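You operate a simulated robot arm through the tools that you are given. There is no shell and no other tool. Be economical: measure what you need, move in short steps, check, and stop when the job is done.

You are at the controls of a simulated robot arm. One attempt, no reset.

Task
Set the sheet gauge with the gauge block that the job plate names.
Fine: its tongue down in the slot, turn the brass knob till the display shows TOUCH, block back in its holder, then one stroke for ONE. Set down upright: what you pick out.
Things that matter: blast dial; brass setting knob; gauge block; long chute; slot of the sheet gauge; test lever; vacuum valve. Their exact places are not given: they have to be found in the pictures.

The check looks at the end state, three seconds after you hand in, the way a careful person would. Anything else that was tipped, shoved, dropped, spilled or broken makes it a failure. Flat cloth is picked up by pressing the open fingertips on it (5 to 10 N) and closing them slowly along it; thin cloth reads only 2 to 8 mm in the jaws.

Robot
A 7-joint arm with a two-finger parallel gripper on a trunk, on a base that drives. Base frame: it is fixed to the floor where the robot stands at the start and does not move with it; the origin is under the middle of the robot, x ahead of it, y to its left, z up. Units: mm, degrees, N and s.
With the tool pointing down near the work surface it reaches from about 340 to 780 mm from the robot's upright axis, wherever it stands. Its first joint turns from -166.0 to 166.0 degrees. Places, roughly: blast dial [-700, -100, 1000]; brass setting knob [-700, -500, 1000]; long chute [-900, -100, 1000]; slot of the sheet gauge [-900, -500, 1000]; test lever [-700, -300, 1000]; vacuum valve [-700, -200, 1000]. Payload 3.91 kg.
Tool frame: the origin (TCP) lies between the finger pads and is the grasp point; the fingertips stand 30 mm ahead of it; z points along the fingers, y is the line along which they close. The gripper opens to 110 mm. The fingers are 20 mm wide and 10 mm thick; the gripper's body (48 by 112 mm) begins 55 mm behind the TCP.
Orientation is that of the tool frame in the base frame, as a unit quaternion [w, x, y, z]. With the fingers straight down and closing along the base's y, the tool's x points along the base's -x, its y along +y and its z along -z.

Tools
- The arm moves only by the tool step_arm. Its argument "commands" is a list of rows, each an object of numbers (a shift or turn left out is 0, a gripper value left out holds the last): "x", "y", "z": the shift along the tool's x, y, z in units of 250 mm (1.0 is 250 mm); "rx", "ry", "rz": the turn, a rotation vector about the tool's x, y, z in units of 45 degrees (1.0 is 45 degrees); "fingers": the opening, from 0 (shut) to 1 (fully open). In form: [{"x": .., "y": .., "z": .., "rx": .., "ry": .., "rz": .., "fingers": ..}, ...]. A call has 1 to 12 rows; each row is the pose to reach, as a shift and turn from the pose commanded when the call began, along the tool's axes at that moment. A call with a number of a shift or a turn outside -1 to 1 is refused whole. A row lasts 0.2 s, in which the tool goes at most 50 mm and 8.6 degrees; a call with a longer step from one row to the next is refused whole, and so is a gripper value outside its range. Where a pose cannot be reached the arm comes as near as it can. A force on the tool above 40 N (or 10 N above the force at the start of the call, whichever is more), or a blocked arm, ends the call early, and 0.2 s more pass. The fingers move at their own pace (about 153 mm/s each) and stop on an object; they squeeze with about 38 N. The grip force told is the motor's: it shows also when the fingers shut on nothing. Time passes only in rows, and 0.2 s behind the last, so rows that repeat a pose let the fingers close. It gives the time, the measured TCP pose, the force on the tool (base axes), the opening and the grip force at its end, in the units of the frame above (readings bear some noise), with the torque about the TCP (base axes, N m) and any sound that the robot's microphone picked up, and new pictures: "show" is both (left out), scene, wrist or none.
- Cameras (640 x 400 px; columns grow to the right, rows downward): "scene" is now at [-77.1, 71.6, 1461.1]; the picture's right is [-1.00, -0.00, 0.00], its down [-0.00, 0.64, -0.77] and it looks along [0.00, -0.77, -0.64] (base axes); focal length 214 px, centre (320, 200). "wrist" rides on the gripper at [77, 7, -114] in the tool frame; the picture's right is [-0.09, 1.00, 0.00], its down [-0.80, -0.07, -0.59] and it looks along [-0.59, -0.05, 0.80] (tool axes); focal length 270 px, centre (320, 200).
- lift_body(by): slides the trunk up (or, below 0, down) by that many mm; the arm and the scene camera ride with it, the base frame stays. It gives what a move gives, with no picture.
- steer(legs): drives the robot by 1 to 6 legs, each [ahead, turn to the left] in mm and degrees, along the robot's own axes; the way and the turn of a leg run together, so that a leg with both is an arc; at most 1500 mm and 180 degrees a leg. The arm and the cameras ride along, it lands a little off, and it stops where it bumps. It gives what a move gives, and a new picture of the scene camera.
- turn_head(pan, tilt): turns the head with the scene camera to pan (to the left, within 155 degrees either way) and tilt (down, from -29 to 69), counted from straight ahead of the robot. It gives what a move gives, and a new picture of the scene camera.
- measure_at(camera, pixels): there is no depth. For up to 12 entries [column, row, z] of the newest picture of that camera ("zoom" is the newest enlarged one), the place [x, y] in the base frame at which the ray of that pixel passes the height z, good to about 2 mm, but the place of the scene camera against the robot may be out by one fixed shift of up to 12 mm in any direction. It takes no simulated time.
- close_up(camera, box): a new picture of the part [left, top, right, bottom] of that camera's present view, enlarged. It takes no simulated time.
- sign_off(): hands the job in; it is judged then, once.

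Go step by step. Measure first, check grasps and placings, and put right what went wrong. The budget is 80 turns and 260 pictures, counting those below and the enlarged ones. Unless the task says otherwise, let go and move clear before handing in, and close with one line.

The tools are called after "Call:" as name(argument=value, ...) on one line, values as JSON. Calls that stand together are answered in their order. step_arm: Moves the arm, as the interface text tells. Its arguments: {"type":"object","properties":{"commands":{"type":"array","items":{"type":"object","properties":{"x":{"type":"number"},"y":{"type":"number"},"z":{"type":"number"},"rx":{"type":"number"},"ry":{"type":"number"},"rz":{"type":"number"},"fingers":{"type":"number"}}}},"show":{"type":"string","enum":["both","scene","wrist","none"]}},"required":["commands"]} The other tools are called the same way: lift_body (by) slides the trunk up or down; steer (legs) drives the base; turn_head (pan, tilt) turns the head that bears the scene camera; measure_at (camera, pixels) gives the place at which the rays of pixels pass given heights; close_up (camera, box) takes an enlarged picture of a part of a camera's view; sign_off () hands the job in.

At the start:

```text
time_s: 0.0
position: [-79.3, -325.6, 1334.3]
tcp_rot: [0.0, 0.0, 1.0, 0.0]
ft_force: [0.3, 0.3, -0.1]
torque: [0.01, 0.03, -0.01]
finger_gap: 110.2
grip_force: 0.0
trunk travel left (down, up): [-425.0, 185.0]
robot x, y, heading: [-0.9, -0.1, -0.1]
head pan, tilt: [-89.8, 40.0]
```

scene: 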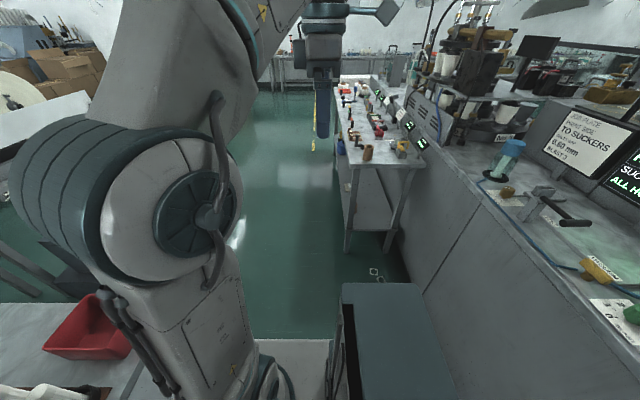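
wrist: 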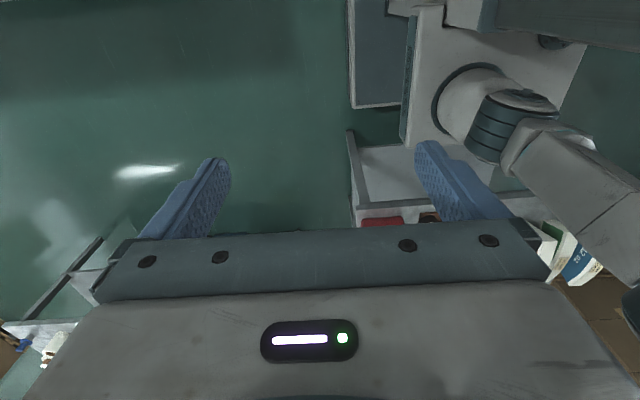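

The job plate is at the right edge of the scene picture (col 590, row 140), only partly visible. I turn the head further to see the bench behind the robot.

Call:
turn_head(pan=-140, tilt=30)

Call:
close_up(camera="scene", box=[240, 100, 560, 300])

```text
time_s: 1.2
position: [-79.3, -324.1, 1333.4]
tcp_rot: [0.0, 0.001, 1.0, 0.0]
ft_force: [-1.1, 0.0, 0.9]
torque: [-0.01, 0.01, 0.01]
finger_gap: 110.1
grip_force: 0.1
trunk travel left (down, up): [-425.0, 185.0]
robot x, y, heading: [0.7, 0.8, 0.1]
head pan, tilt: [-140.0, 30.0]
```

scene: 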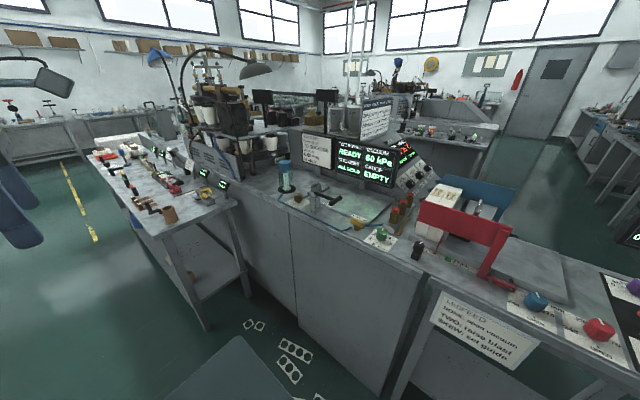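

```text
2.00 times, centred on (400, 200) of scene
```

zoom: 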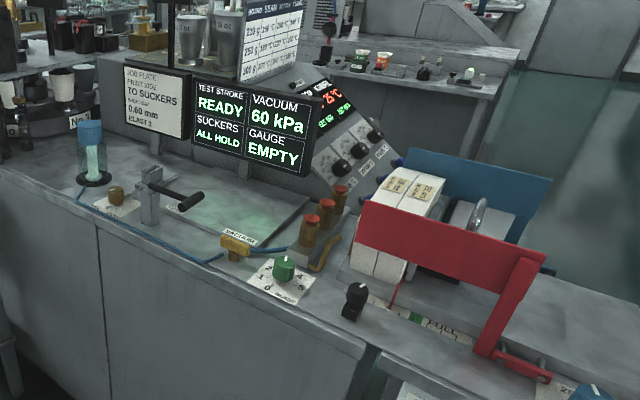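

The cell shows a job plate (zoom 155,100), display, brass knob (117,195), lever (175,195). I zoom in on plate, gauge area and the rest.

Call:
close_up(camera="scene", box=[290, 125, 350, 175])

Call:
close_up(camera="scene", box=[260, 150, 380, 230])

Call:
close_up(camera="scene", box=[350, 170, 450, 250])

Call:
close_up(camera="scene", box=[420, 280, 550, 370])

Call:
close_up(camera="scene", box=[90, 130, 250, 230])

```text
8.00 times, centred on (320, 150) of scene
```

zoom: 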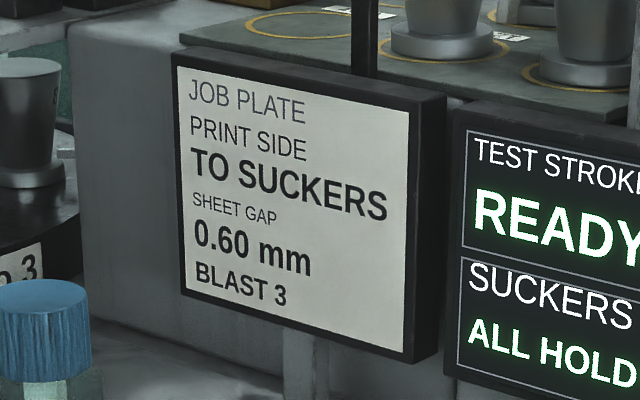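

```text
5.00 times, centred on (320, 190) of scene
```

zoom: 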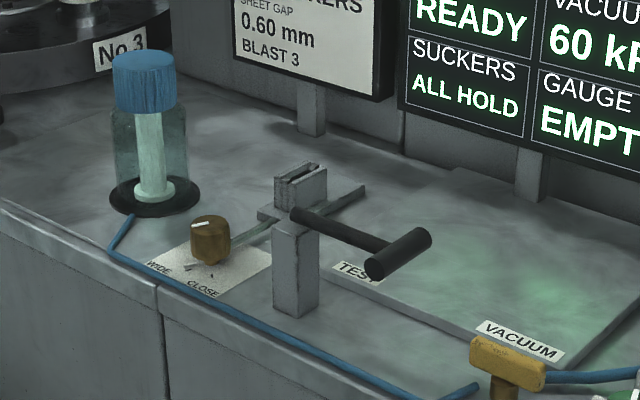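

```text
5.00 times, centred on (400, 210) of scene
```

zoom: 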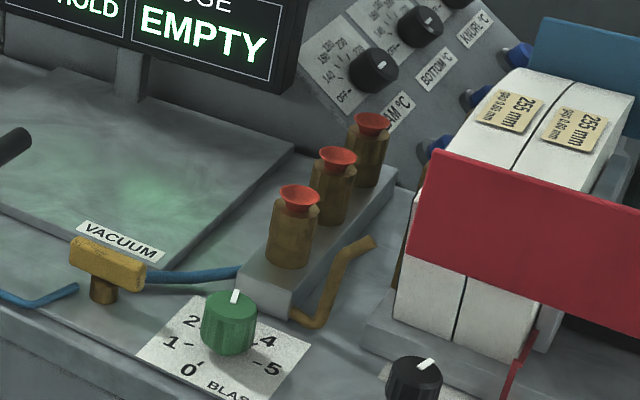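

```text
4.44 times, centred on (485, 325) of scene
```

zoom: 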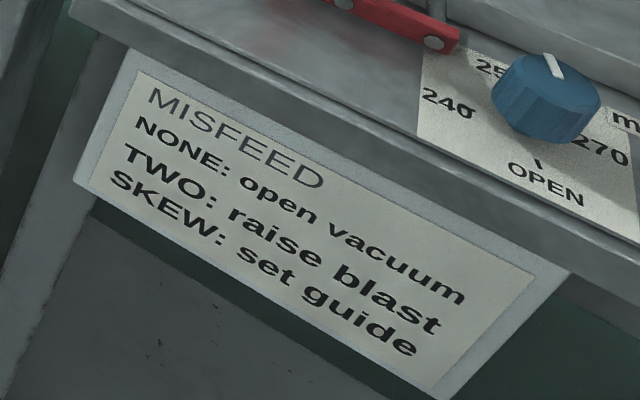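

```text
4.00 times, centred on (170, 180) of scene
```

zoom: 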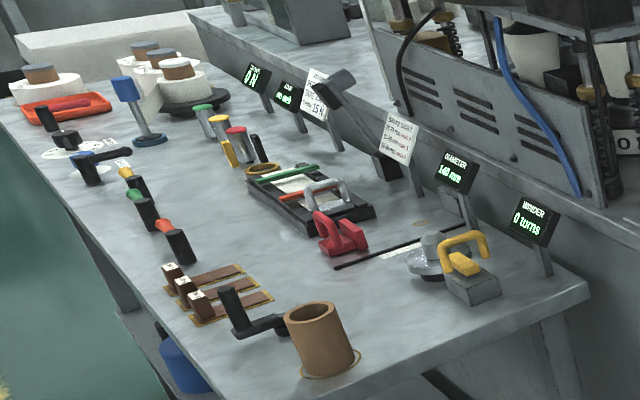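

Job plate says 0.60 mm, blast 3. Now I look for the gauge blocks; candidates are the three small brown blocks at scene (~140,205) and elsewhere.

Call:
close_up(camera="scene", box=[120, 165, 190, 215])

Call:
close_up(camera="scene", box=[400, 170, 520, 250])

Call:
close_up(camera="scene", box=[260, 80, 420, 180])

Call:
turn_head(pan=-155, tilt=50)

```text
8.00 times, centred on (155, 190) of scene
```

zoom: 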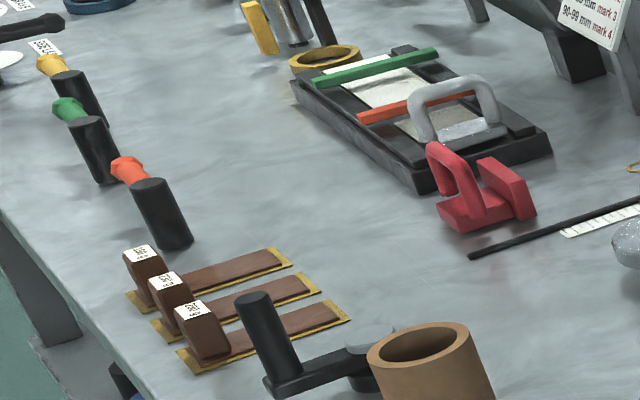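

```text
5.00 times, centred on (460, 210) of scene
```

zoom: 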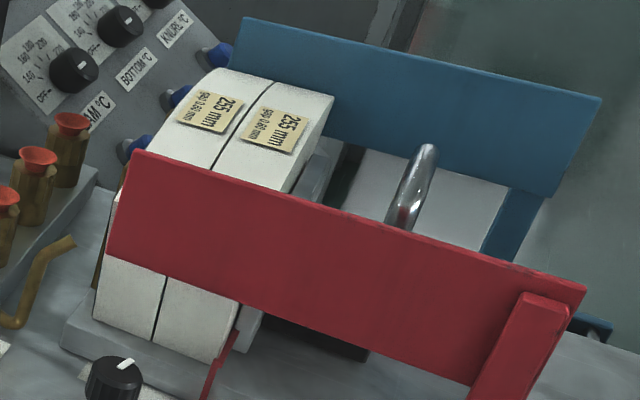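

```text
4.00 times, centred on (340, 130) of scene
```

zoom: 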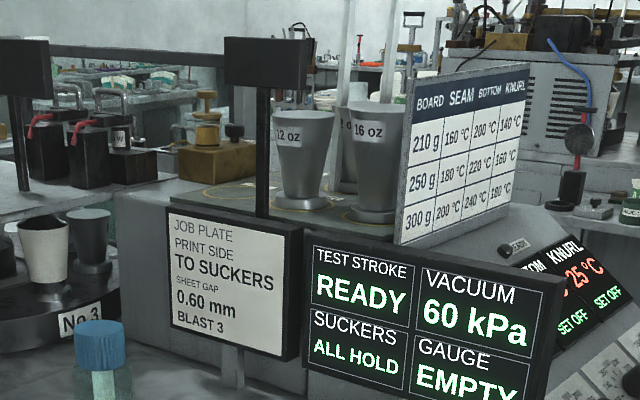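

```text
time_s: 2.0
position: [-80.0, -324.1, 1334.2]
tcp_rot: [0.0, 0.001, 1.0, 0.0]
ft_force: [-0.1, 0.0, -0.4]
torque: [0.02, 0.01, 0.02]
finger_gap: 110.3
grip_force: 0.1
trunk travel left (down, up): [-425.0, 185.0]
robot x, y, heading: [-2.1, 1.1, -0.1]
head pan, tilt: [-154.7, 50.0]
```

scene: 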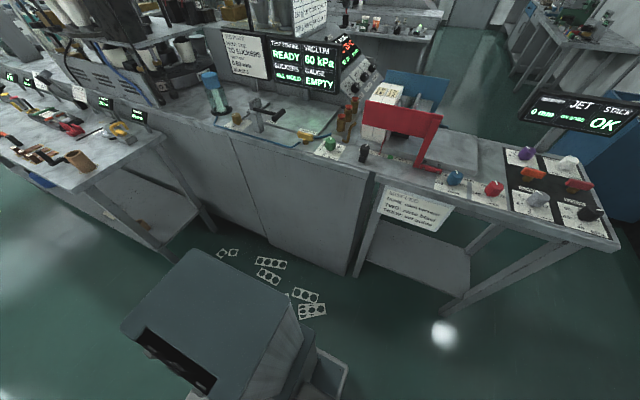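

The three brown labelled blocks on the side table may be the gauge blocks; I zoom and measure rough places.

Call:
close_up(camera="scene", box=[10, 125, 80, 175])

Call:
measure_at(camera="scene", pixels=[[40, 155, 950], [75, 185, 950], [165, 135, 950], [237, 117, 1000], [256, 125, 1000], [330, 143, 1000], [305, 135, 1000], [222, 112, 1000], [345, 275, 0], [200, 310, 700]])

```text
8.00 times, centred on (45, 150) of scene
```

zoom: 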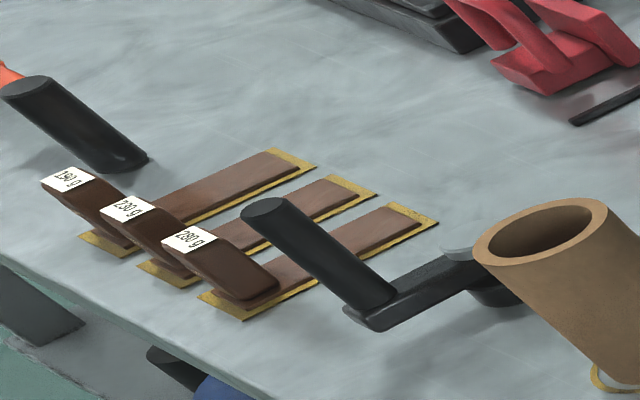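

```text
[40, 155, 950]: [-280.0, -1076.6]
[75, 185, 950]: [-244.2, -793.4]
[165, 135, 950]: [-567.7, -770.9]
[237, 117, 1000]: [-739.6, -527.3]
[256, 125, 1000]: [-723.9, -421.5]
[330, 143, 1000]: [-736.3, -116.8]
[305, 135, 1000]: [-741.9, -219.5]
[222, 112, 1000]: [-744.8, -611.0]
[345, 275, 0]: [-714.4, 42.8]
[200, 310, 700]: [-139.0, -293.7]
```

Those are gram weights, not gauge blocks. I look around elsewhere.

Call:
turn_head(pan=-40, tilt=35)

Call:
turn_head(pan=50, tilt=35)

Call:
turn_head(pan=140, tilt=35)

```text
time_s: 3.9
position: [-80.5, -324.5, 1334.6]
tcp_rot: [0.0, 0.0, 1.0, 0.0]
ft_force: [0.0, -0.6, -0.2]
torque: [-0.01, 0.01, 0.0]
finger_gap: 110.0
grip_force: 0.1
trunk travel left (down, up): [-425.0, 185.0]
robot x, y, heading: [0.3, 2.3, 0.1]
head pan, tilt: [-40.0, 35.0]
```

scene: 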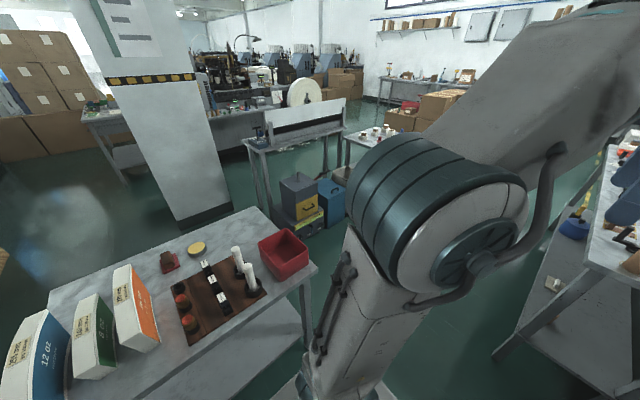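

```text
time_s: 5.6
position: [-79.7, -325.3, 1333.9]
tcp_rot: [0.0, 0.002, 1.0, 0.0]
ft_force: [0.6, 0.6, -0.2]
torque: [0.0, 0.02, -0.04]
finger_gap: 109.9
grip_force: 0.1
trunk travel left (down, up): [-425.0, 185.0]
robot x, y, heading: [1.3, 0.7, -0.0]
head pan, tilt: [50.0, 35.0]
```

scene: 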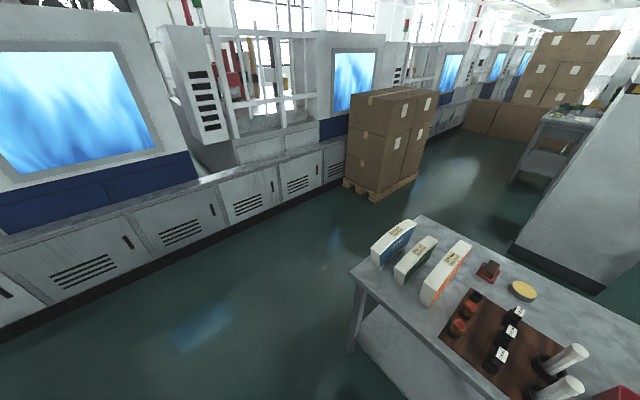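

```text
time_s: 7.2
position: [-79.9, -325.3, 1335.3]
tcp_rot: [0.0, 0.0, 1.0, 0.0]
ft_force: [0.1, -0.2, 0.3]
torque: [0.0, -0.02, -0.01]
finger_gap: 110.3
grip_force: 0.1
trunk travel left (down, up): [-425.0, 185.0]
robot x, y, heading: [2.0, 3.9, 0.0]
head pan, tilt: [140.0, 35.0]
```

scene: 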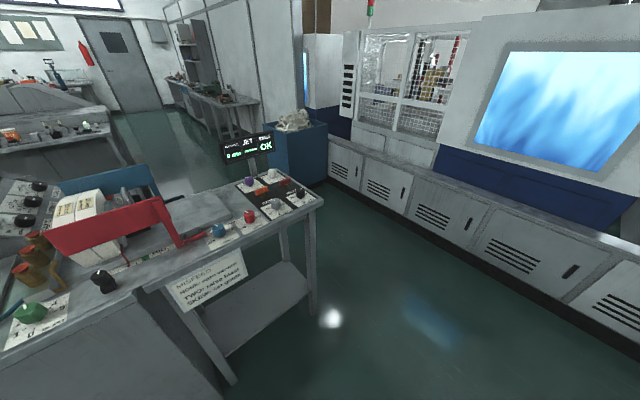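

A front table carries a brown rack with labelled black blocks (second picture ~505,330). I look at it up close.

Call:
turn_head(pan=5, tilt=55)

Call:
close_up(camera="scene", box=[200, 50, 520, 250])

```text
time_s: 9.4
position: [-79.4, -325.6, 1333.9]
tcp_rot: [0.0, 0.001, 1.0, 0.0]
ft_force: [0.7, 0.6, 0.4]
torque: [-0.02, 0.0, 0.03]
finger_gap: 109.9
grip_force: 0.0
trunk travel left (down, up): [-425.0, 185.0]
robot x, y, heading: [-1.7, 1.2, -0.4]
head pan, tilt: [5.0, 55.0]
```

scene: 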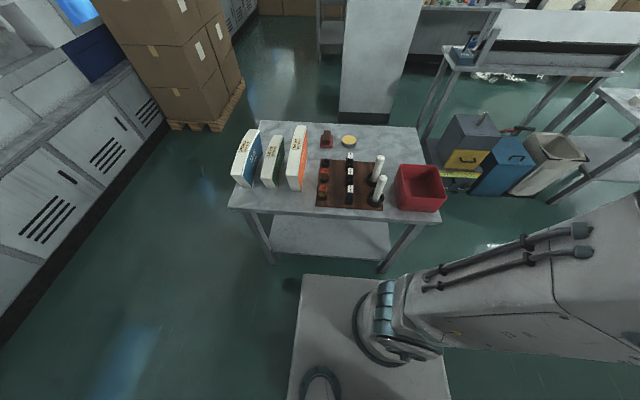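

```text
2.00 times, centred on (360, 150) of scene
```

zoom: 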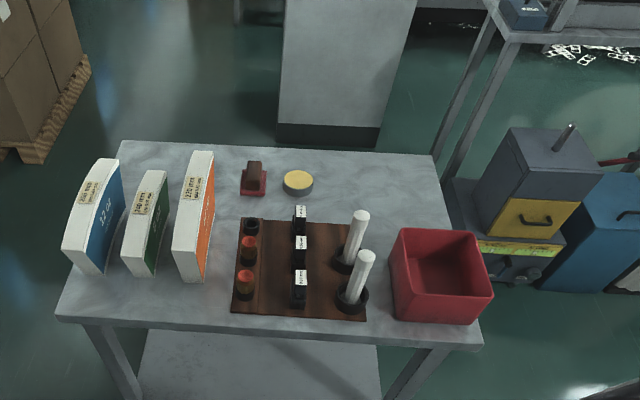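

Call:
close_up(camera="scene", box=[332, 145, 372, 210])

Call:
measure_at(camera="scene", pixels=[[349, 155, 800], [350, 170, 800], [350, 188, 800], [316, 206, 750], [382, 209, 750], [230, 210, 750], [430, 222, 750], [440, 150, 750]])

```text
6.15 times, centred on (352, 178) of scene
```

zoom: 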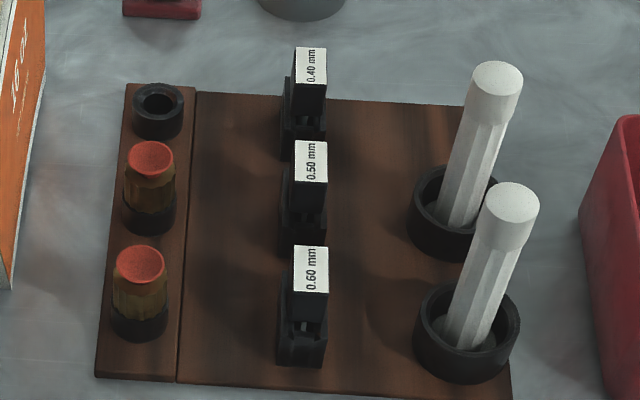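

```text
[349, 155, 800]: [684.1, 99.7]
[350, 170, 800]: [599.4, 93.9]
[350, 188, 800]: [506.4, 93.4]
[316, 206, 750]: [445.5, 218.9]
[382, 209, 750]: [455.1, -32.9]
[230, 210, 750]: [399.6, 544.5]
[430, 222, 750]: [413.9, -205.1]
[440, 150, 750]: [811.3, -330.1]
```

The 0.60 mm block is the nearest of the three labelled blocks (scene ~350,190). I swing the arm around to the front table at safe height.

Call:
step_arm(commands=[{"x": -0.18, "y": -0.07, "fingers": 1}, {"x": -0.36, "y": -0.14}, {"x": -0.54, "y": -0.21}, {"x": -0.72, "y": -0.27}, {"x": -0.88, "y": -0.27}, {"x": -1.0, "y": -0.18}], show="none")

Call:
step_arm(commands=[{"x": -0.16, "y": 0.1}, {"x": -0.32, "y": 0.2}, {"x": -0.48, "y": 0.3}, {"x": -0.64, "y": 0.4}, {"x": -0.8, "y": 0.5}, {"x": -0.93, "y": 0.63}, {"x": -1.0, "y": 0.8}, {"x": -1.0, "y": 0.98}], show="none")

Call:
step_arm(commands=[{"y": 0.18}, {"y": 0.36}, {"y": 0.54}, {"y": 0.72}, {"y": 0.88, "z": 0.1}, {"y": 0.88, "z": 0.28}, {"y": 0.88, "z": 0.46}, {"y": 0.88, "z": 0.64}], show="both")

```text
time_s: 10.8
position: [173.2, -368.8, 1330.8]
tcp_rot: [-0.001, 0.001, 1.0, -0.001]
ft_force: [-0.5, -0.4, -0.3]
torque: [-0.03, 0.03, 0.02]
finger_gap: 110.1
grip_force: 0.1
out of reach, approached as far as the arm can: row 4, 5
trunk travel left (down, up): [-425.0, 185.0]
robot x, y, heading: [1.3, 4.5, 0.0]
head pan, tilt: [5.0, 55.0]
```

```text
time_s: 12.6
position: [419.3, -125.6, 1332.4]
tcp_rot: [0.001, 0.002, 1.0, -0.001]
ft_force: [-0.1, -0.6, -0.9]
torque: [0.0, 0.0, -0.01]
finger_gap: 110.0
grip_force: 0.0
out of reach, approached as far as the arm can: row 5, 6, 7, 8
trunk travel left (down, up): [-425.0, 185.0]
robot x, y, heading: [1.3, 3.2, -0.1]
head pan, tilt: [5.0, 55.0]
```

```text
time_s: 14.4
position: [420.9, 94.2, 1172.9]
tcp_rot: [0.0, 0.001, 1.0, -0.001]
ft_force: [0.3, 0.9, -0.7]
torque: [0.02, -0.02, 0.0]
finger_gap: 109.9
grip_force: 0.1
trunk travel left (down, up): [-425.0, 185.0]
robot x, y, heading: [0.1, 1.2, 0.3]
head pan, tilt: [5.0, 55.0]
```

scene: 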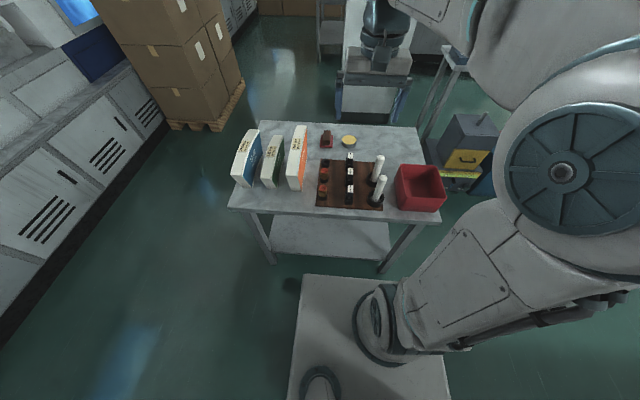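
wrist: 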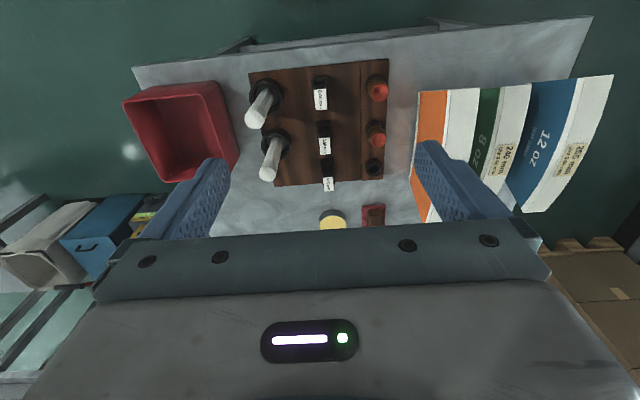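

Now I triangulate the 0.60 block's label with both cameras.

Call:
close_up(camera="wrist", box=[280, 60, 380, 200])

Call:
measure_at(camera="wrist", pixels=[[321, 98, 700], [321, 98, 750], [321, 98, 800], [321, 98, 850], [326, 146, 800], [328, 184, 800], [249, 75, 750], [388, 60, 750]])

Call:
measure_at(camera="scene", pixels=[[350.5, 189.4, 700], [350.5, 189.4, 750], [350.5, 189.4, 800], [350.5, 189.4, 850]])

```text
2.86 times, centred on (330, 130) of wrist
```

zoom: 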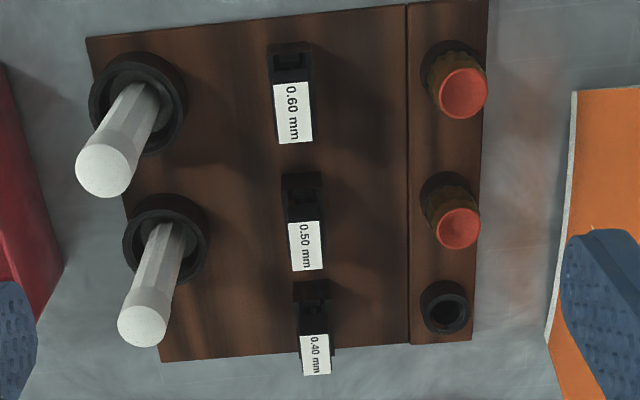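

```text
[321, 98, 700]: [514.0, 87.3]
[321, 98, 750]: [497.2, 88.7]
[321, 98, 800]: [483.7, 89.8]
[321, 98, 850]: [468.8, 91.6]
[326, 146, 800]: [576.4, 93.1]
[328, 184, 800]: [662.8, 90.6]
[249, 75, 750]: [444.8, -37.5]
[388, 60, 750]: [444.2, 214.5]
```

```text
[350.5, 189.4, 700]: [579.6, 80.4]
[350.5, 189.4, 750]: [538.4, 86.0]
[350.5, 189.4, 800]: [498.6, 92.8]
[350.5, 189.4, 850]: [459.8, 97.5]
```

Label top is about (475, 91, ~830). I move lower and closer for a better view.

Call:
step_arm(commands=[{"x": 0.12, "z": 0.15, "fingers": 0.55}, {"x": 0.2, "z": 0.33}, {"x": 0.22, "z": 0.51}, {"x": 0.22, "z": 0.68}, {"x": 0.22, "z": 0.68}], show="wrist")

Call:
close_up(camera="wrist", box=[240, 40, 400, 180])

```text
time_s: 15.6
position: [363.1, 91.6, 1001.8]
tcp_rot: [0.0, 0.001, 1.0, 0.0]
ft_force: [-1.1, -0.3, -0.3]
torque: [0.0, -0.01, 0.02]
finger_gap: 60.5
grip_force: 0.1
trunk travel left (down, up): [-425.0, 185.0]
robot x, y, heading: [-0.2, 1.4, 0.0]
head pan, tilt: [5.0, 55.0]
```

wrist: 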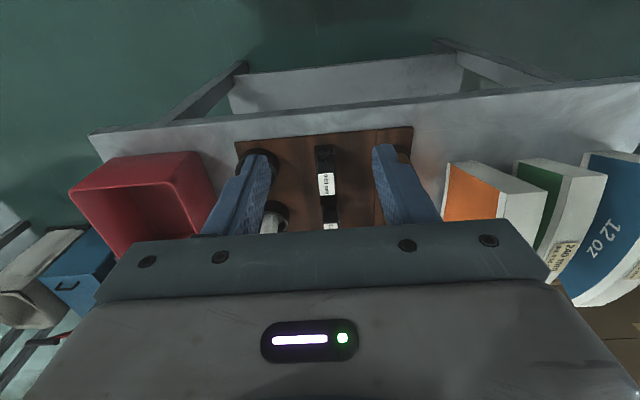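

```text
2.86 times, centred on (320, 110) of wrist
```

zoom: 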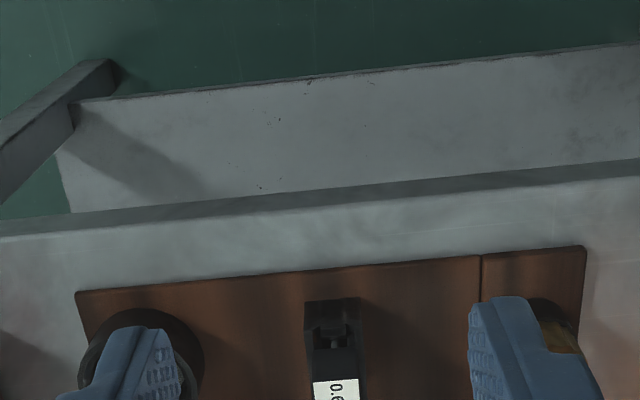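

Call:
measure_at(camera="wrist", pixels=[[326, 184, 780], [326, 184, 800], [326, 184, 820], [326, 184, 840], [319, 184, 820], [334, 184, 820], [326, 173, 820], [326, 194, 820], [323, 146, 770]])

Call:
close_up(camera="wrist", box=[290, 130, 370, 200])

```text
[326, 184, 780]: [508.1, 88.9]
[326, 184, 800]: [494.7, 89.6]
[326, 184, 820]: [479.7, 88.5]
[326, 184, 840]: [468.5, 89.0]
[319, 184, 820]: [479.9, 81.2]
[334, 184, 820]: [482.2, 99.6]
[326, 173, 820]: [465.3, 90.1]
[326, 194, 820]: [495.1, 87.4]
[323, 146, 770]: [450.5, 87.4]
```

```text
5.71 times, centred on (330, 165) of wrist
```

zoom: 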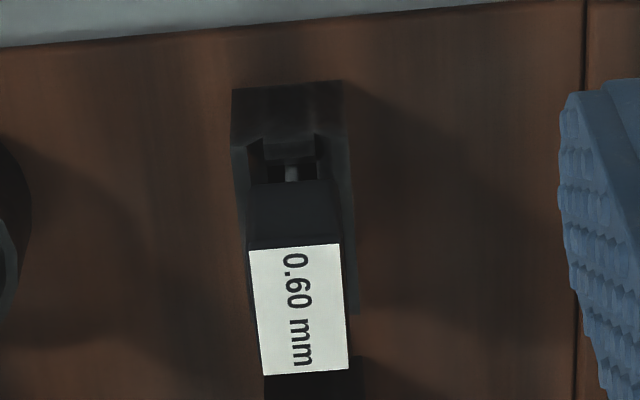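

Two wrist views agree on label top at (475, 90, 830). I tilt the tool to look at block and holder from the side, to learn the holder's top height.

Call:
step_arm(commands=[{"z": 0.06, "ry": -0.15}, {"z": 0.12, "ry": -0.31}, {"z": 0.18, "ry": -0.47}, {"z": 0.25, "ry": -0.63}, {"z": 0.32, "ry": -0.78}, {"z": 0.32, "ry": -0.78}], show="wrist")

Call:
close_up(camera="wrist", box=[260, 40, 400, 180])

```text
time_s: 17.0
position: [404.4, 114.2, 943.2]
tcp_rot: [0.301, 0.001, 0.954, 0.0]
ft_force: [0.0, 0.3, 1.0]
torque: [-0.01, 0.0, -0.06]
finger_gap: 60.3
grip_force: 0.1
out of reach, approached as far as the arm can: row 4, 5, 6
trunk travel left (down, up): [-425.0, 185.0]
robot x, y, heading: [-1.1, 0.7, 0.2]
head pan, tilt: [5.0, 55.0]
```

wrist: 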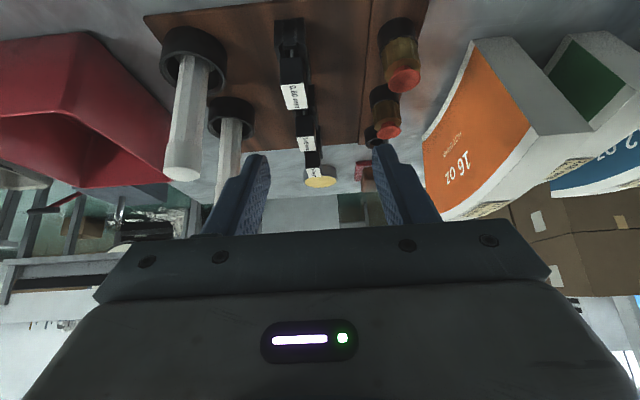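

```text
2.86 times, centred on (330, 110) of wrist
```

zoom: 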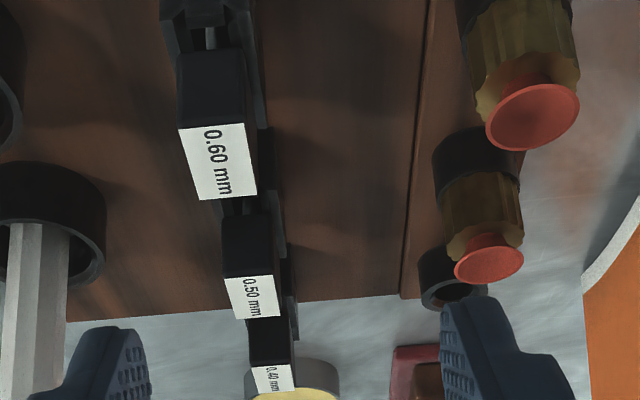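

Call:
close_up(camera="wrist", box=[255, 5, 345, 125])

Call:
measure_at(camera="wrist", pixels=[[293, 96, 830], [281, 84, 830], [303, 83, 830], [285, 109, 830], [307, 108, 830], [277, 18, 755], [303, 17, 755]])

```text
3.33 times, centred on (300, 65) of wrist
```

zoom: 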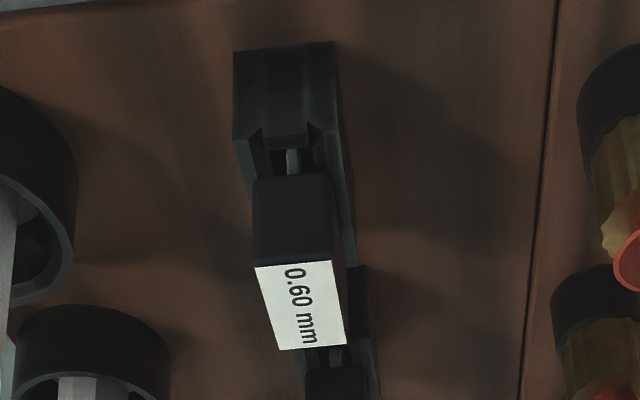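

```text
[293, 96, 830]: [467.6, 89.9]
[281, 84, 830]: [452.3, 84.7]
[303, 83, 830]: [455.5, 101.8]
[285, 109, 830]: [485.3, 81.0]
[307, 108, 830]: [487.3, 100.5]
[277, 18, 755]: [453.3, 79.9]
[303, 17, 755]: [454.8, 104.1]
```

Call:
measure_at(camera="wrist", pixels=[[291, 59, 790], [291, 59, 800], [291, 59, 810], [280, 43, 770], [280, 43, 780], [280, 43, 790], [288, 19, 740], [288, 19, 750], [288, 19, 760]])

```text
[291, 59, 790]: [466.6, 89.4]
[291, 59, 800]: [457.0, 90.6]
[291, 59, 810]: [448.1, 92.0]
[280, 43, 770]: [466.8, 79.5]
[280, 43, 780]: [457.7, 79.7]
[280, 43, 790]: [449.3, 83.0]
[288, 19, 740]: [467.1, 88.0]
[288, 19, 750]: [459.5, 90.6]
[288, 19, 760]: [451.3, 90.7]
```

Block body: x 454–486, y 83–101, z ~803–828; holder top ~787. I right the tool above it.

Call:
step_arm(commands=[{"x": -0.05, "ry": 0.15}, {"x": -0.1, "ry": 0.31}, {"x": -0.15, "ry": 0.47}, {"x": -0.2, "z": -0.01, "ry": 0.63}, {"x": -0.256, "z": -0.017, "ry": 0.78}, {"x": -0.256, "z": -0.017, "ry": 0.78}], show="wrist")

```text
time_s: 18.4
position: [451.3, 112.1, 982.6]
tcp_rot: [-0.001, 0.0, 1.0, 0.0]
ft_force: [-0.3, 0.0, 0.8]
torque: [0.0, 0.02, 0.04]
finger_gap: 60.6
grip_force: 0.1
trunk travel left (down, up): [-425.0, 185.0]
robot x, y, heading: [1.5, 3.6, -0.1]
head pan, tilt: [5.0, 55.0]
```

wrist: 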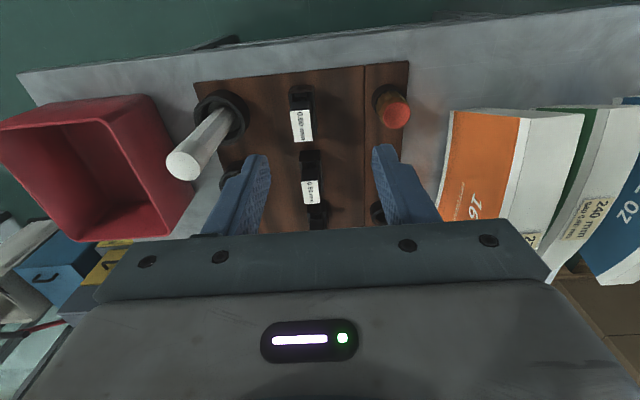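

Call:
measure_at(camera="wrist", pixels=[[301, 125, 828], [183, 165, 830], [183, 165, 860], [183, 165, 900], [398, 112, 800], [398, 112, 820], [292, 111, 828], [309, 110, 828], [294, 142, 828], [313, 141, 828]])

```text
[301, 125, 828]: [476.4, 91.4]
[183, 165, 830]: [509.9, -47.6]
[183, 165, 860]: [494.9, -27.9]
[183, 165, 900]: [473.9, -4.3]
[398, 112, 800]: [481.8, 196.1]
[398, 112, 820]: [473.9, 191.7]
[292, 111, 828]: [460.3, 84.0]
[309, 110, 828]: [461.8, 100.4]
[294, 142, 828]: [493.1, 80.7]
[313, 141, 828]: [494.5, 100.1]
```

Label centre (475, 91.4). I align and descend over the block, fingers at 60 mm.

Call:
step_arm(commands=[{"x": -0.092, "y": -0.082, "z": 0.1}, {"x": -0.092, "y": -0.082, "z": 0.28}, {"x": -0.092, "y": -0.082, "z": 0.42}, {"x": -0.092, "y": -0.082, "z": 0.52}, {"x": -0.092, "y": -0.082, "z": 0.58}, {"x": -0.092, "y": -0.082, "z": 0.624}, {"x": -0.092, "y": -0.082, "z": 0.624}], show="both")

```text
time_s: 20.0
position: [475.5, 91.6, 828.2]
tcp_rot: [0.0, 0.001, 1.0, 0.0]
ft_force: [-0.3, 0.3, 0.6]
torque: [-0.03, -0.01, 0.0]
finger_gap: 60.3
grip_force: 0.0
trunk travel left (down, up): [-425.0, 185.0]
robot x, y, heading: [3.5, 1.2, -0.2]
head pan, tilt: [5.0, 55.0]
```

scene: 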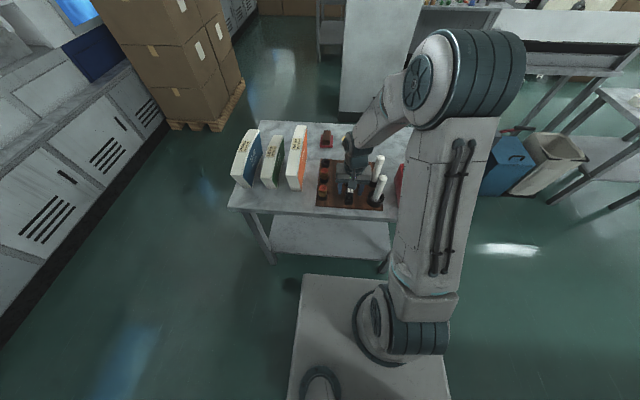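
wrist: 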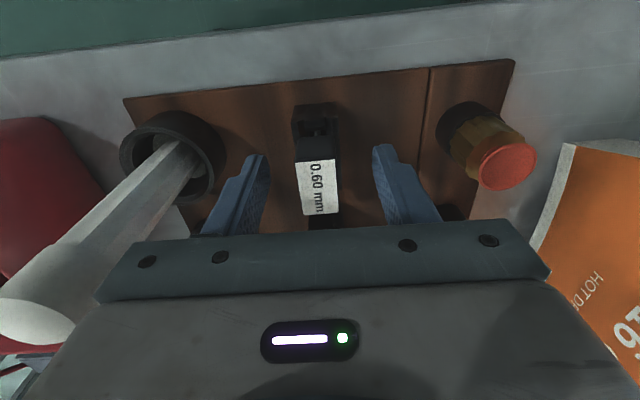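

Call:
measure_at(camera="wrist", pixels=[[297, 163, 828], [334, 160, 828], [302, 215, 828], [339, 212, 828], [317, 188, 828], [316, 104, 787]])

```text
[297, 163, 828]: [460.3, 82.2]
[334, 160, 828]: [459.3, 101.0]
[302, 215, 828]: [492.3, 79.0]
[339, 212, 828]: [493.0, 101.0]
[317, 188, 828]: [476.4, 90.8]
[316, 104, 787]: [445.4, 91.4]
```

The label sits at (476, 91), matching the TCP. Closing the fingers.

Call:
step_arm(commands=[{"fingers": 0.3}, {"fingers": 0.12}, {"fingers": 0.1}, {"fingers": 0.1}], show="wrist")

```text
time_s: 21.0
position: [474.9, 92.4, 827.1]
tcp_rot: [0.001, 0.0, 1.0, 0.0]
ft_force: [0.3, 0.0, -0.2]
torque: [-0.05, 0.01, 0.01]
finger_gap: 20.9
grip_force: 37.8
trunk travel left (down, up): [-425.0, 185.0]
robot x, y, heading: [2.9, 0.6, -0.0]
head pan, tilt: [5.0, 55.0]
```

wrist: 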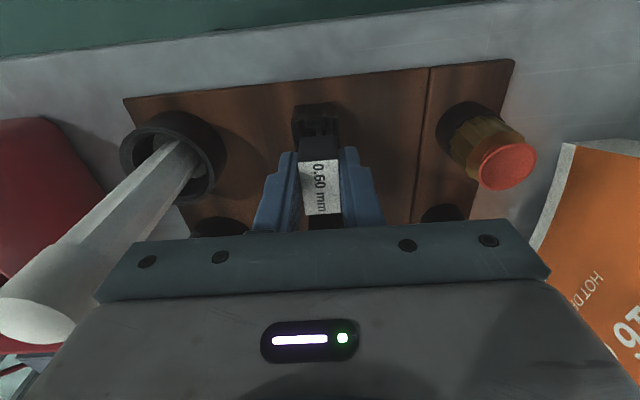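

Gripped at 20.9 mm. Lift straight up.

Call:
step_arm(commands=[{"z": -0.04, "fingers": 0}, {"z": -0.1}, {"z": -0.18}, {"z": -0.32}, {"z": -0.32}], show="wrist")

Call:
close_up(camera="wrist", box=[240, 100, 400, 240])

```text
time_s: 22.2
position: [474.4, 91.1, 906.8]
tcp_rot: [0.001, 0.001, 1.0, -0.001]
ft_force: [0.0, -0.6, -0.7]
torque: [0.01, -0.02, 0.01]
finger_gap: 20.8
grip_force: 37.7
trunk travel left (down, up): [-425.0, 185.0]
robot x, y, heading: [-3.1, 2.9, -0.1]
head pan, tilt: [5.0, 55.0]
```

wrist: 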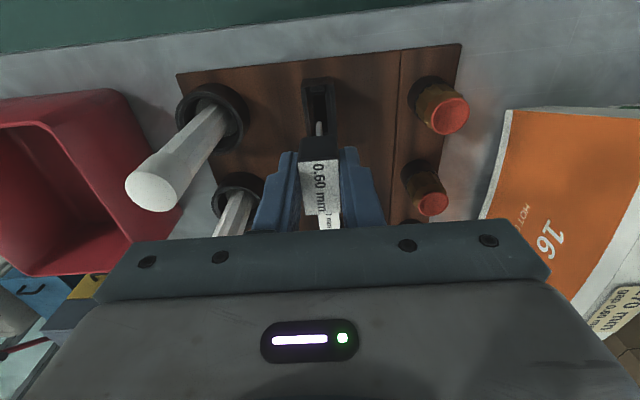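

```text
2.86 times, centred on (320, 170) of wrist
```

zoom: 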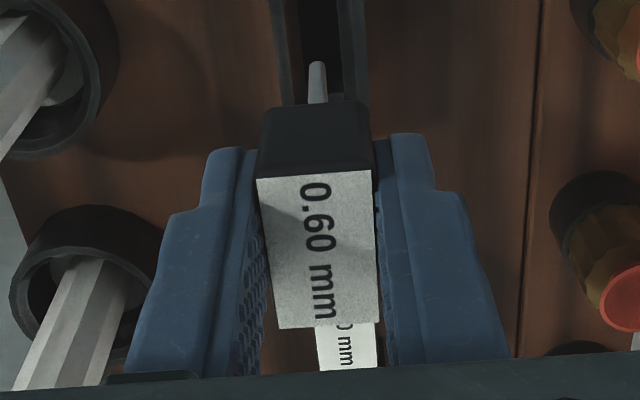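

The block with its tongue (thin along tool y, long along tool x) is held firmly and the holder is empty. I raise it high and look again at the gauge area to measure it.

Call:
step_arm(commands=[{"z": -0.18}, {"z": -0.36}, {"z": -0.54}, {"z": -0.72}, {"z": -0.9, "x": 0.1}, {"z": -1.0, "x": 0.2}], show="none")

Call:
turn_head(pan=-145, tilt=40)

Call:
close_up(camera="scene", box=[230, 90, 390, 190])

```text
refused: row 5 steps farther than a row can; nothing moved
```

```text
time_s: 24.6
position: [474.5, 90.6, 906.0]
tcp_rot: [0.0, 0.001, 1.0, 0.001]
ft_force: [-0.2, 0.6, -0.9]
torque: [-0.03, 0.02, -0.02]
finger_gap: 20.8
grip_force: 37.9
trunk travel left (down, up): [-425.0, 185.0]
robot x, y, heading: [-1.7, 5.1, -0.0]
head pan, tilt: [-145.0, 40.0]
```

scene: 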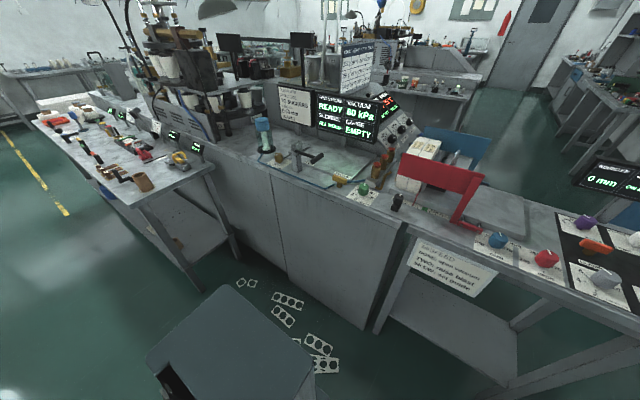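

```text
4.00 times, centred on (310, 140) of scene
```

zoom: 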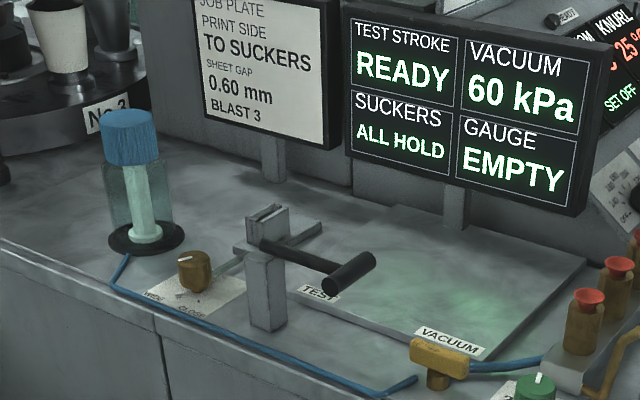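

Call:
measure_at(camera="scene", pixels=[[289, 282, 0], [363, 330, 0], [200, 291, 0], [270, 167, 900], [220, 150, 900], [195, 178, 900], [125, 203, 900], [296, 145, 980], [279, 157, 920], [340, 183, 950]])

Call:
step_arm(commands=[{"z": -0.18}, {"z": -0.36}, {"z": -0.54}, {"z": -0.72}, {"z": -0.88}, {"z": -1.0}], show="none")

Call:
turn_head(pan=-110, tilt=65)

```text
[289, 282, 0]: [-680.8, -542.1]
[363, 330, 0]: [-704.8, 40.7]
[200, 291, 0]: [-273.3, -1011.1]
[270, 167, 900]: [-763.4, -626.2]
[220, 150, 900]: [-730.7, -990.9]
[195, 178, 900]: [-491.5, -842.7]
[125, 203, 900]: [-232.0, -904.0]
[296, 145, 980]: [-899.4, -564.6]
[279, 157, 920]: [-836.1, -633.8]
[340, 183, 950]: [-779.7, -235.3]
```

```text
time_s: 26.0
position: [474.4, 91.8, 1157.3]
tcp_rot: [0.0, 0.001, 1.0, 0.001]
ft_force: [-0.6, 0.9, -0.3]
torque: [0.0, 0.0, -0.01]
finger_gap: 20.8
grip_force: 38.1
trunk travel left (down, up): [-425.0, 185.0]
robot x, y, heading: [-1.2, 3.9, -0.1]
head pan, tilt: [-145.0, 40.0]
```

```text
time_s: 27.0
position: [475.6, 90.9, 1155.8]
tcp_rot: [0.0, 0.002, 1.0, 0.0]
ft_force: [-0.8, 0.0, 0.1]
torque: [0.01, 0.02, -0.02]
finger_gap: 20.9
grip_force: 37.8
trunk travel left (down, up): [-425.0, 185.0]
robot x, y, heading: [0.1, 1.1, -0.2]
head pan, tilt: [-110.0, 65.0]
```

scene: 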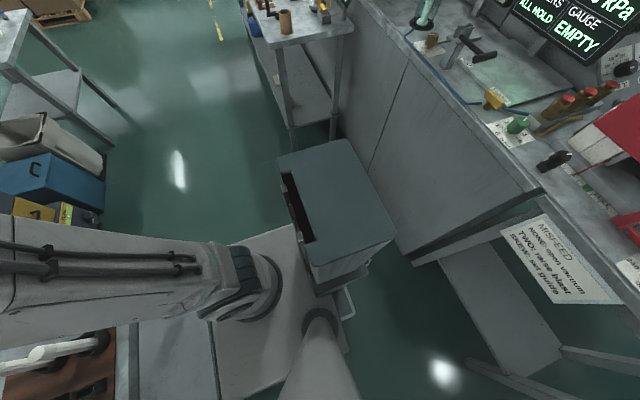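

The robot's own rear cabinet sits at its back right; a right turn of 135° then a drive of ~350 mm puts the gauge within reach. I tuck the arm slightly and turn.

Call:
step_arm(commands=[{"x": 0.12}, {"x": 0.24}], show="none")

Call:
steer(legs=[[0, -135]])

Call:
turn_head(pan=-30, tilt=55)

```text
time_s: 27.6
position: [413.5, 90.7, 1157.7]
tcp_rot: [0.0, 0.001, 1.0, 0.0]
ft_force: [-0.8, -0.2, 0.1]
torque: [-0.01, -0.01, -0.02]
finger_gap: 20.7
grip_force: 37.8
trunk travel left (down, up): [-425.0, 185.0]
robot x, y, heading: [-1.8, 1.4, -0.0]
head pan, tilt: [-110.0, 65.0]
```

```text
time_s: 33.5
position: [-226.1, -356.9, 1157.8]
tcp_rot: [0.0, 0.922, 0.387, 0.0]
ft_force: [0.0, -0.3, -0.3]
torque: [-0.01, 0.02, -0.02]
finger_gap: 20.7
grip_force: 38.2
trunk travel left (down, up): [-425.0, 185.0]
robot x, y, heading: [0.3, 3.3, -134.5]
head pan, tilt: [-110.0, 65.0]
```

scene: 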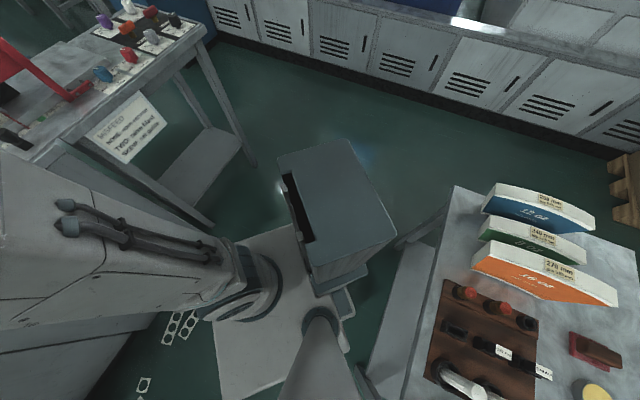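

```text
time_s: 35.1
position: [-226.2, -356.6, 1157.0]
tcp_rot: [0.0, 0.922, 0.386, 0.0]
ft_force: [0.2, 0.0, -0.5]
torque: [-0.03, 0.0, 0.02]
finger_gap: 20.9
grip_force: 37.8
trunk travel left (down, up): [-425.0, 185.0]
robot x, y, heading: [1.1, 4.8, -134.7]
head pan, tilt: [-30.0, 55.0]
```

scene: 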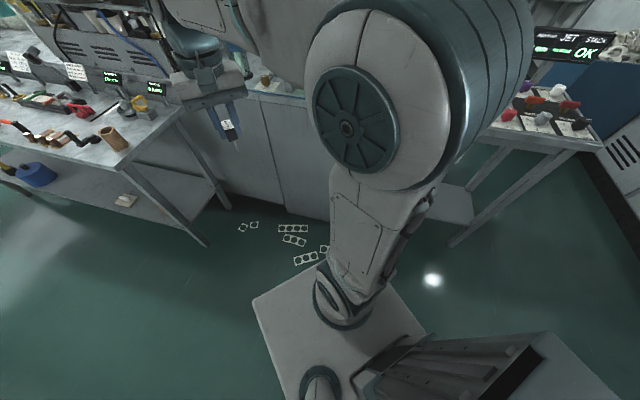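

Call:
measure_at(camera="scene", pixels=[[305, 259, 0], [324, 249, 0], [291, 240, 0], [293, 229, 0], [248, 227, 0], [210, 244, 0], [254, 302, 200], [327, 258, 200], [280, 400, 200]])

```text
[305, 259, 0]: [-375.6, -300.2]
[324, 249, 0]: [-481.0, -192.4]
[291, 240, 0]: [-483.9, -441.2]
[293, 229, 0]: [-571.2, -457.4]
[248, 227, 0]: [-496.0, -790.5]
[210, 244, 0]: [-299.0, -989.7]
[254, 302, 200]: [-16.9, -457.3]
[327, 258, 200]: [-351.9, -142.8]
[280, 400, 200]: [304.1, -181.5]
```

The floor between is clear enough; the cabinet stands at x≈-690. I turn 15° left, drive 400, then turn right 60° so the robot faces the console.

Call:
steer(legs=[[0, 14.7], [400, 0], [0, -60]])

```text
time_s: 41.0
position: [-608.0, -437.4, 1157.7]
tcp_rot: [0.0, 1.0, 0.008, 0.0]
ft_force: [0.3, -0.1, -0.5]
torque: [-0.02, -0.05, -0.02]
finger_gap: 20.6
grip_force: 37.5
trunk travel left (down, up): [-425.0, 185.0]
robot x, y, heading: [-197.7, -339.6, -178.8]
head pan, tilt: [-30.0, 55.0]
```

scene: 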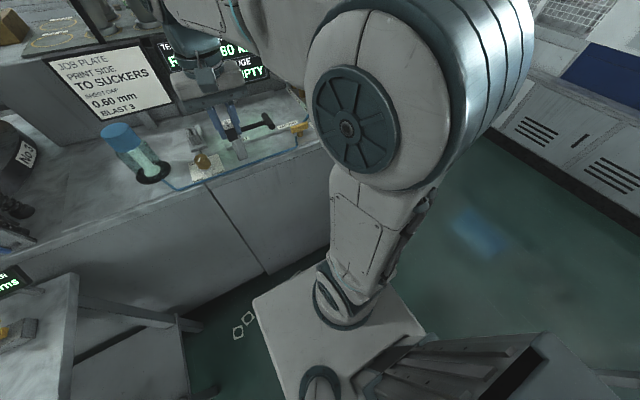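

In position. I look at the gauge with both cameras.

Call:
turn_head(pan=5, tilt=45)

Call:
step_arm(commands=[{"x": 0}], show="wrist")

Call:
close_up(camera="scene", box=[140, 60, 340, 185])

```text
time_s: 42.0
position: [-608.1, -437.7, 1157.4]
tcp_rot: [0.001, 1.0, 0.008, -0.001]
ft_force: [0.2, 0.7, -0.7]
torque: [0.02, 0.01, 0.02]
finger_gap: 20.6
grip_force: 37.9
trunk travel left (down, up): [-425.0, 185.0]
robot x, y, heading: [-196.3, -340.3, -178.7]
head pan, tilt: [5.0, 45.0]
```

scene: 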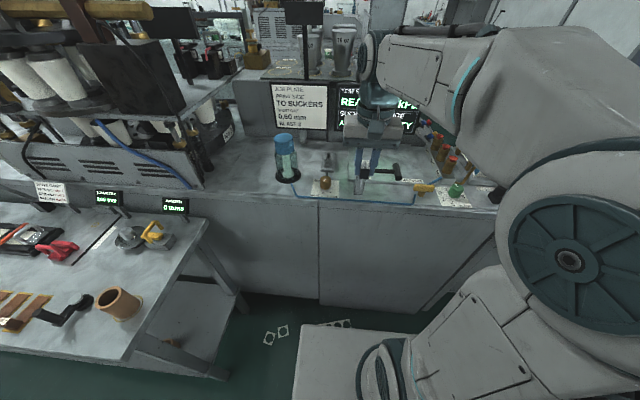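

```text
time_s: 42.4
position: [-608.1, -439.5, 1157.7]
tcp_rot: [0.0, 1.0, 0.008, -0.001]
ft_force: [-0.1, 0.0, 0.4]
torque: [-0.03, 0.02, 0.01]
finger_gap: 21.0
grip_force: 37.7
trunk travel left (down, up): [-425.0, 185.0]
robot x, y, heading: [-196.4, -342.3, -178.7]
head pan, tilt: [5.0, 45.0]
```

wrist: 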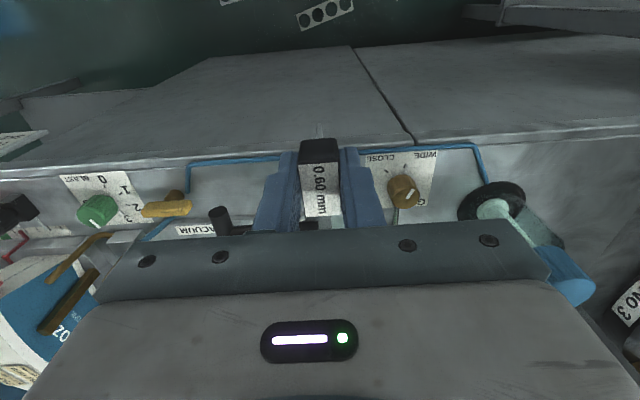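

```text
3.20 times, centred on (240, 122) of scene
```

zoom: 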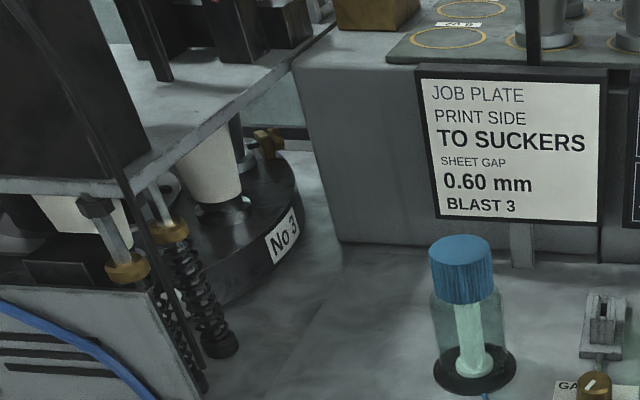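

The gauge with its slot is behind the knob at scene (328,160). I zoom in.

Call:
close_up(camera="scene", box=[295, 140, 375, 205])

Call:
close_up(camera="scene", box=[340, 150, 440, 212])

```text
6.15 times, centred on (335, 172) of scene
```

zoom: 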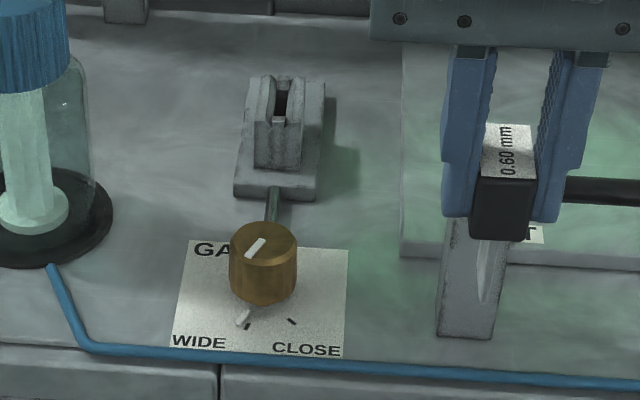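

```text
6.40 times, centred on (390, 181) of scene
```

zoom: 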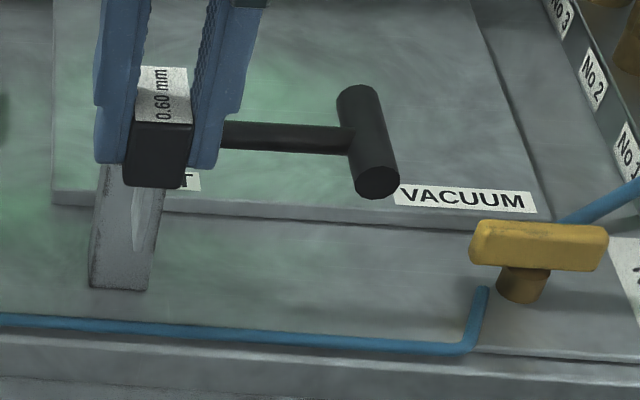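

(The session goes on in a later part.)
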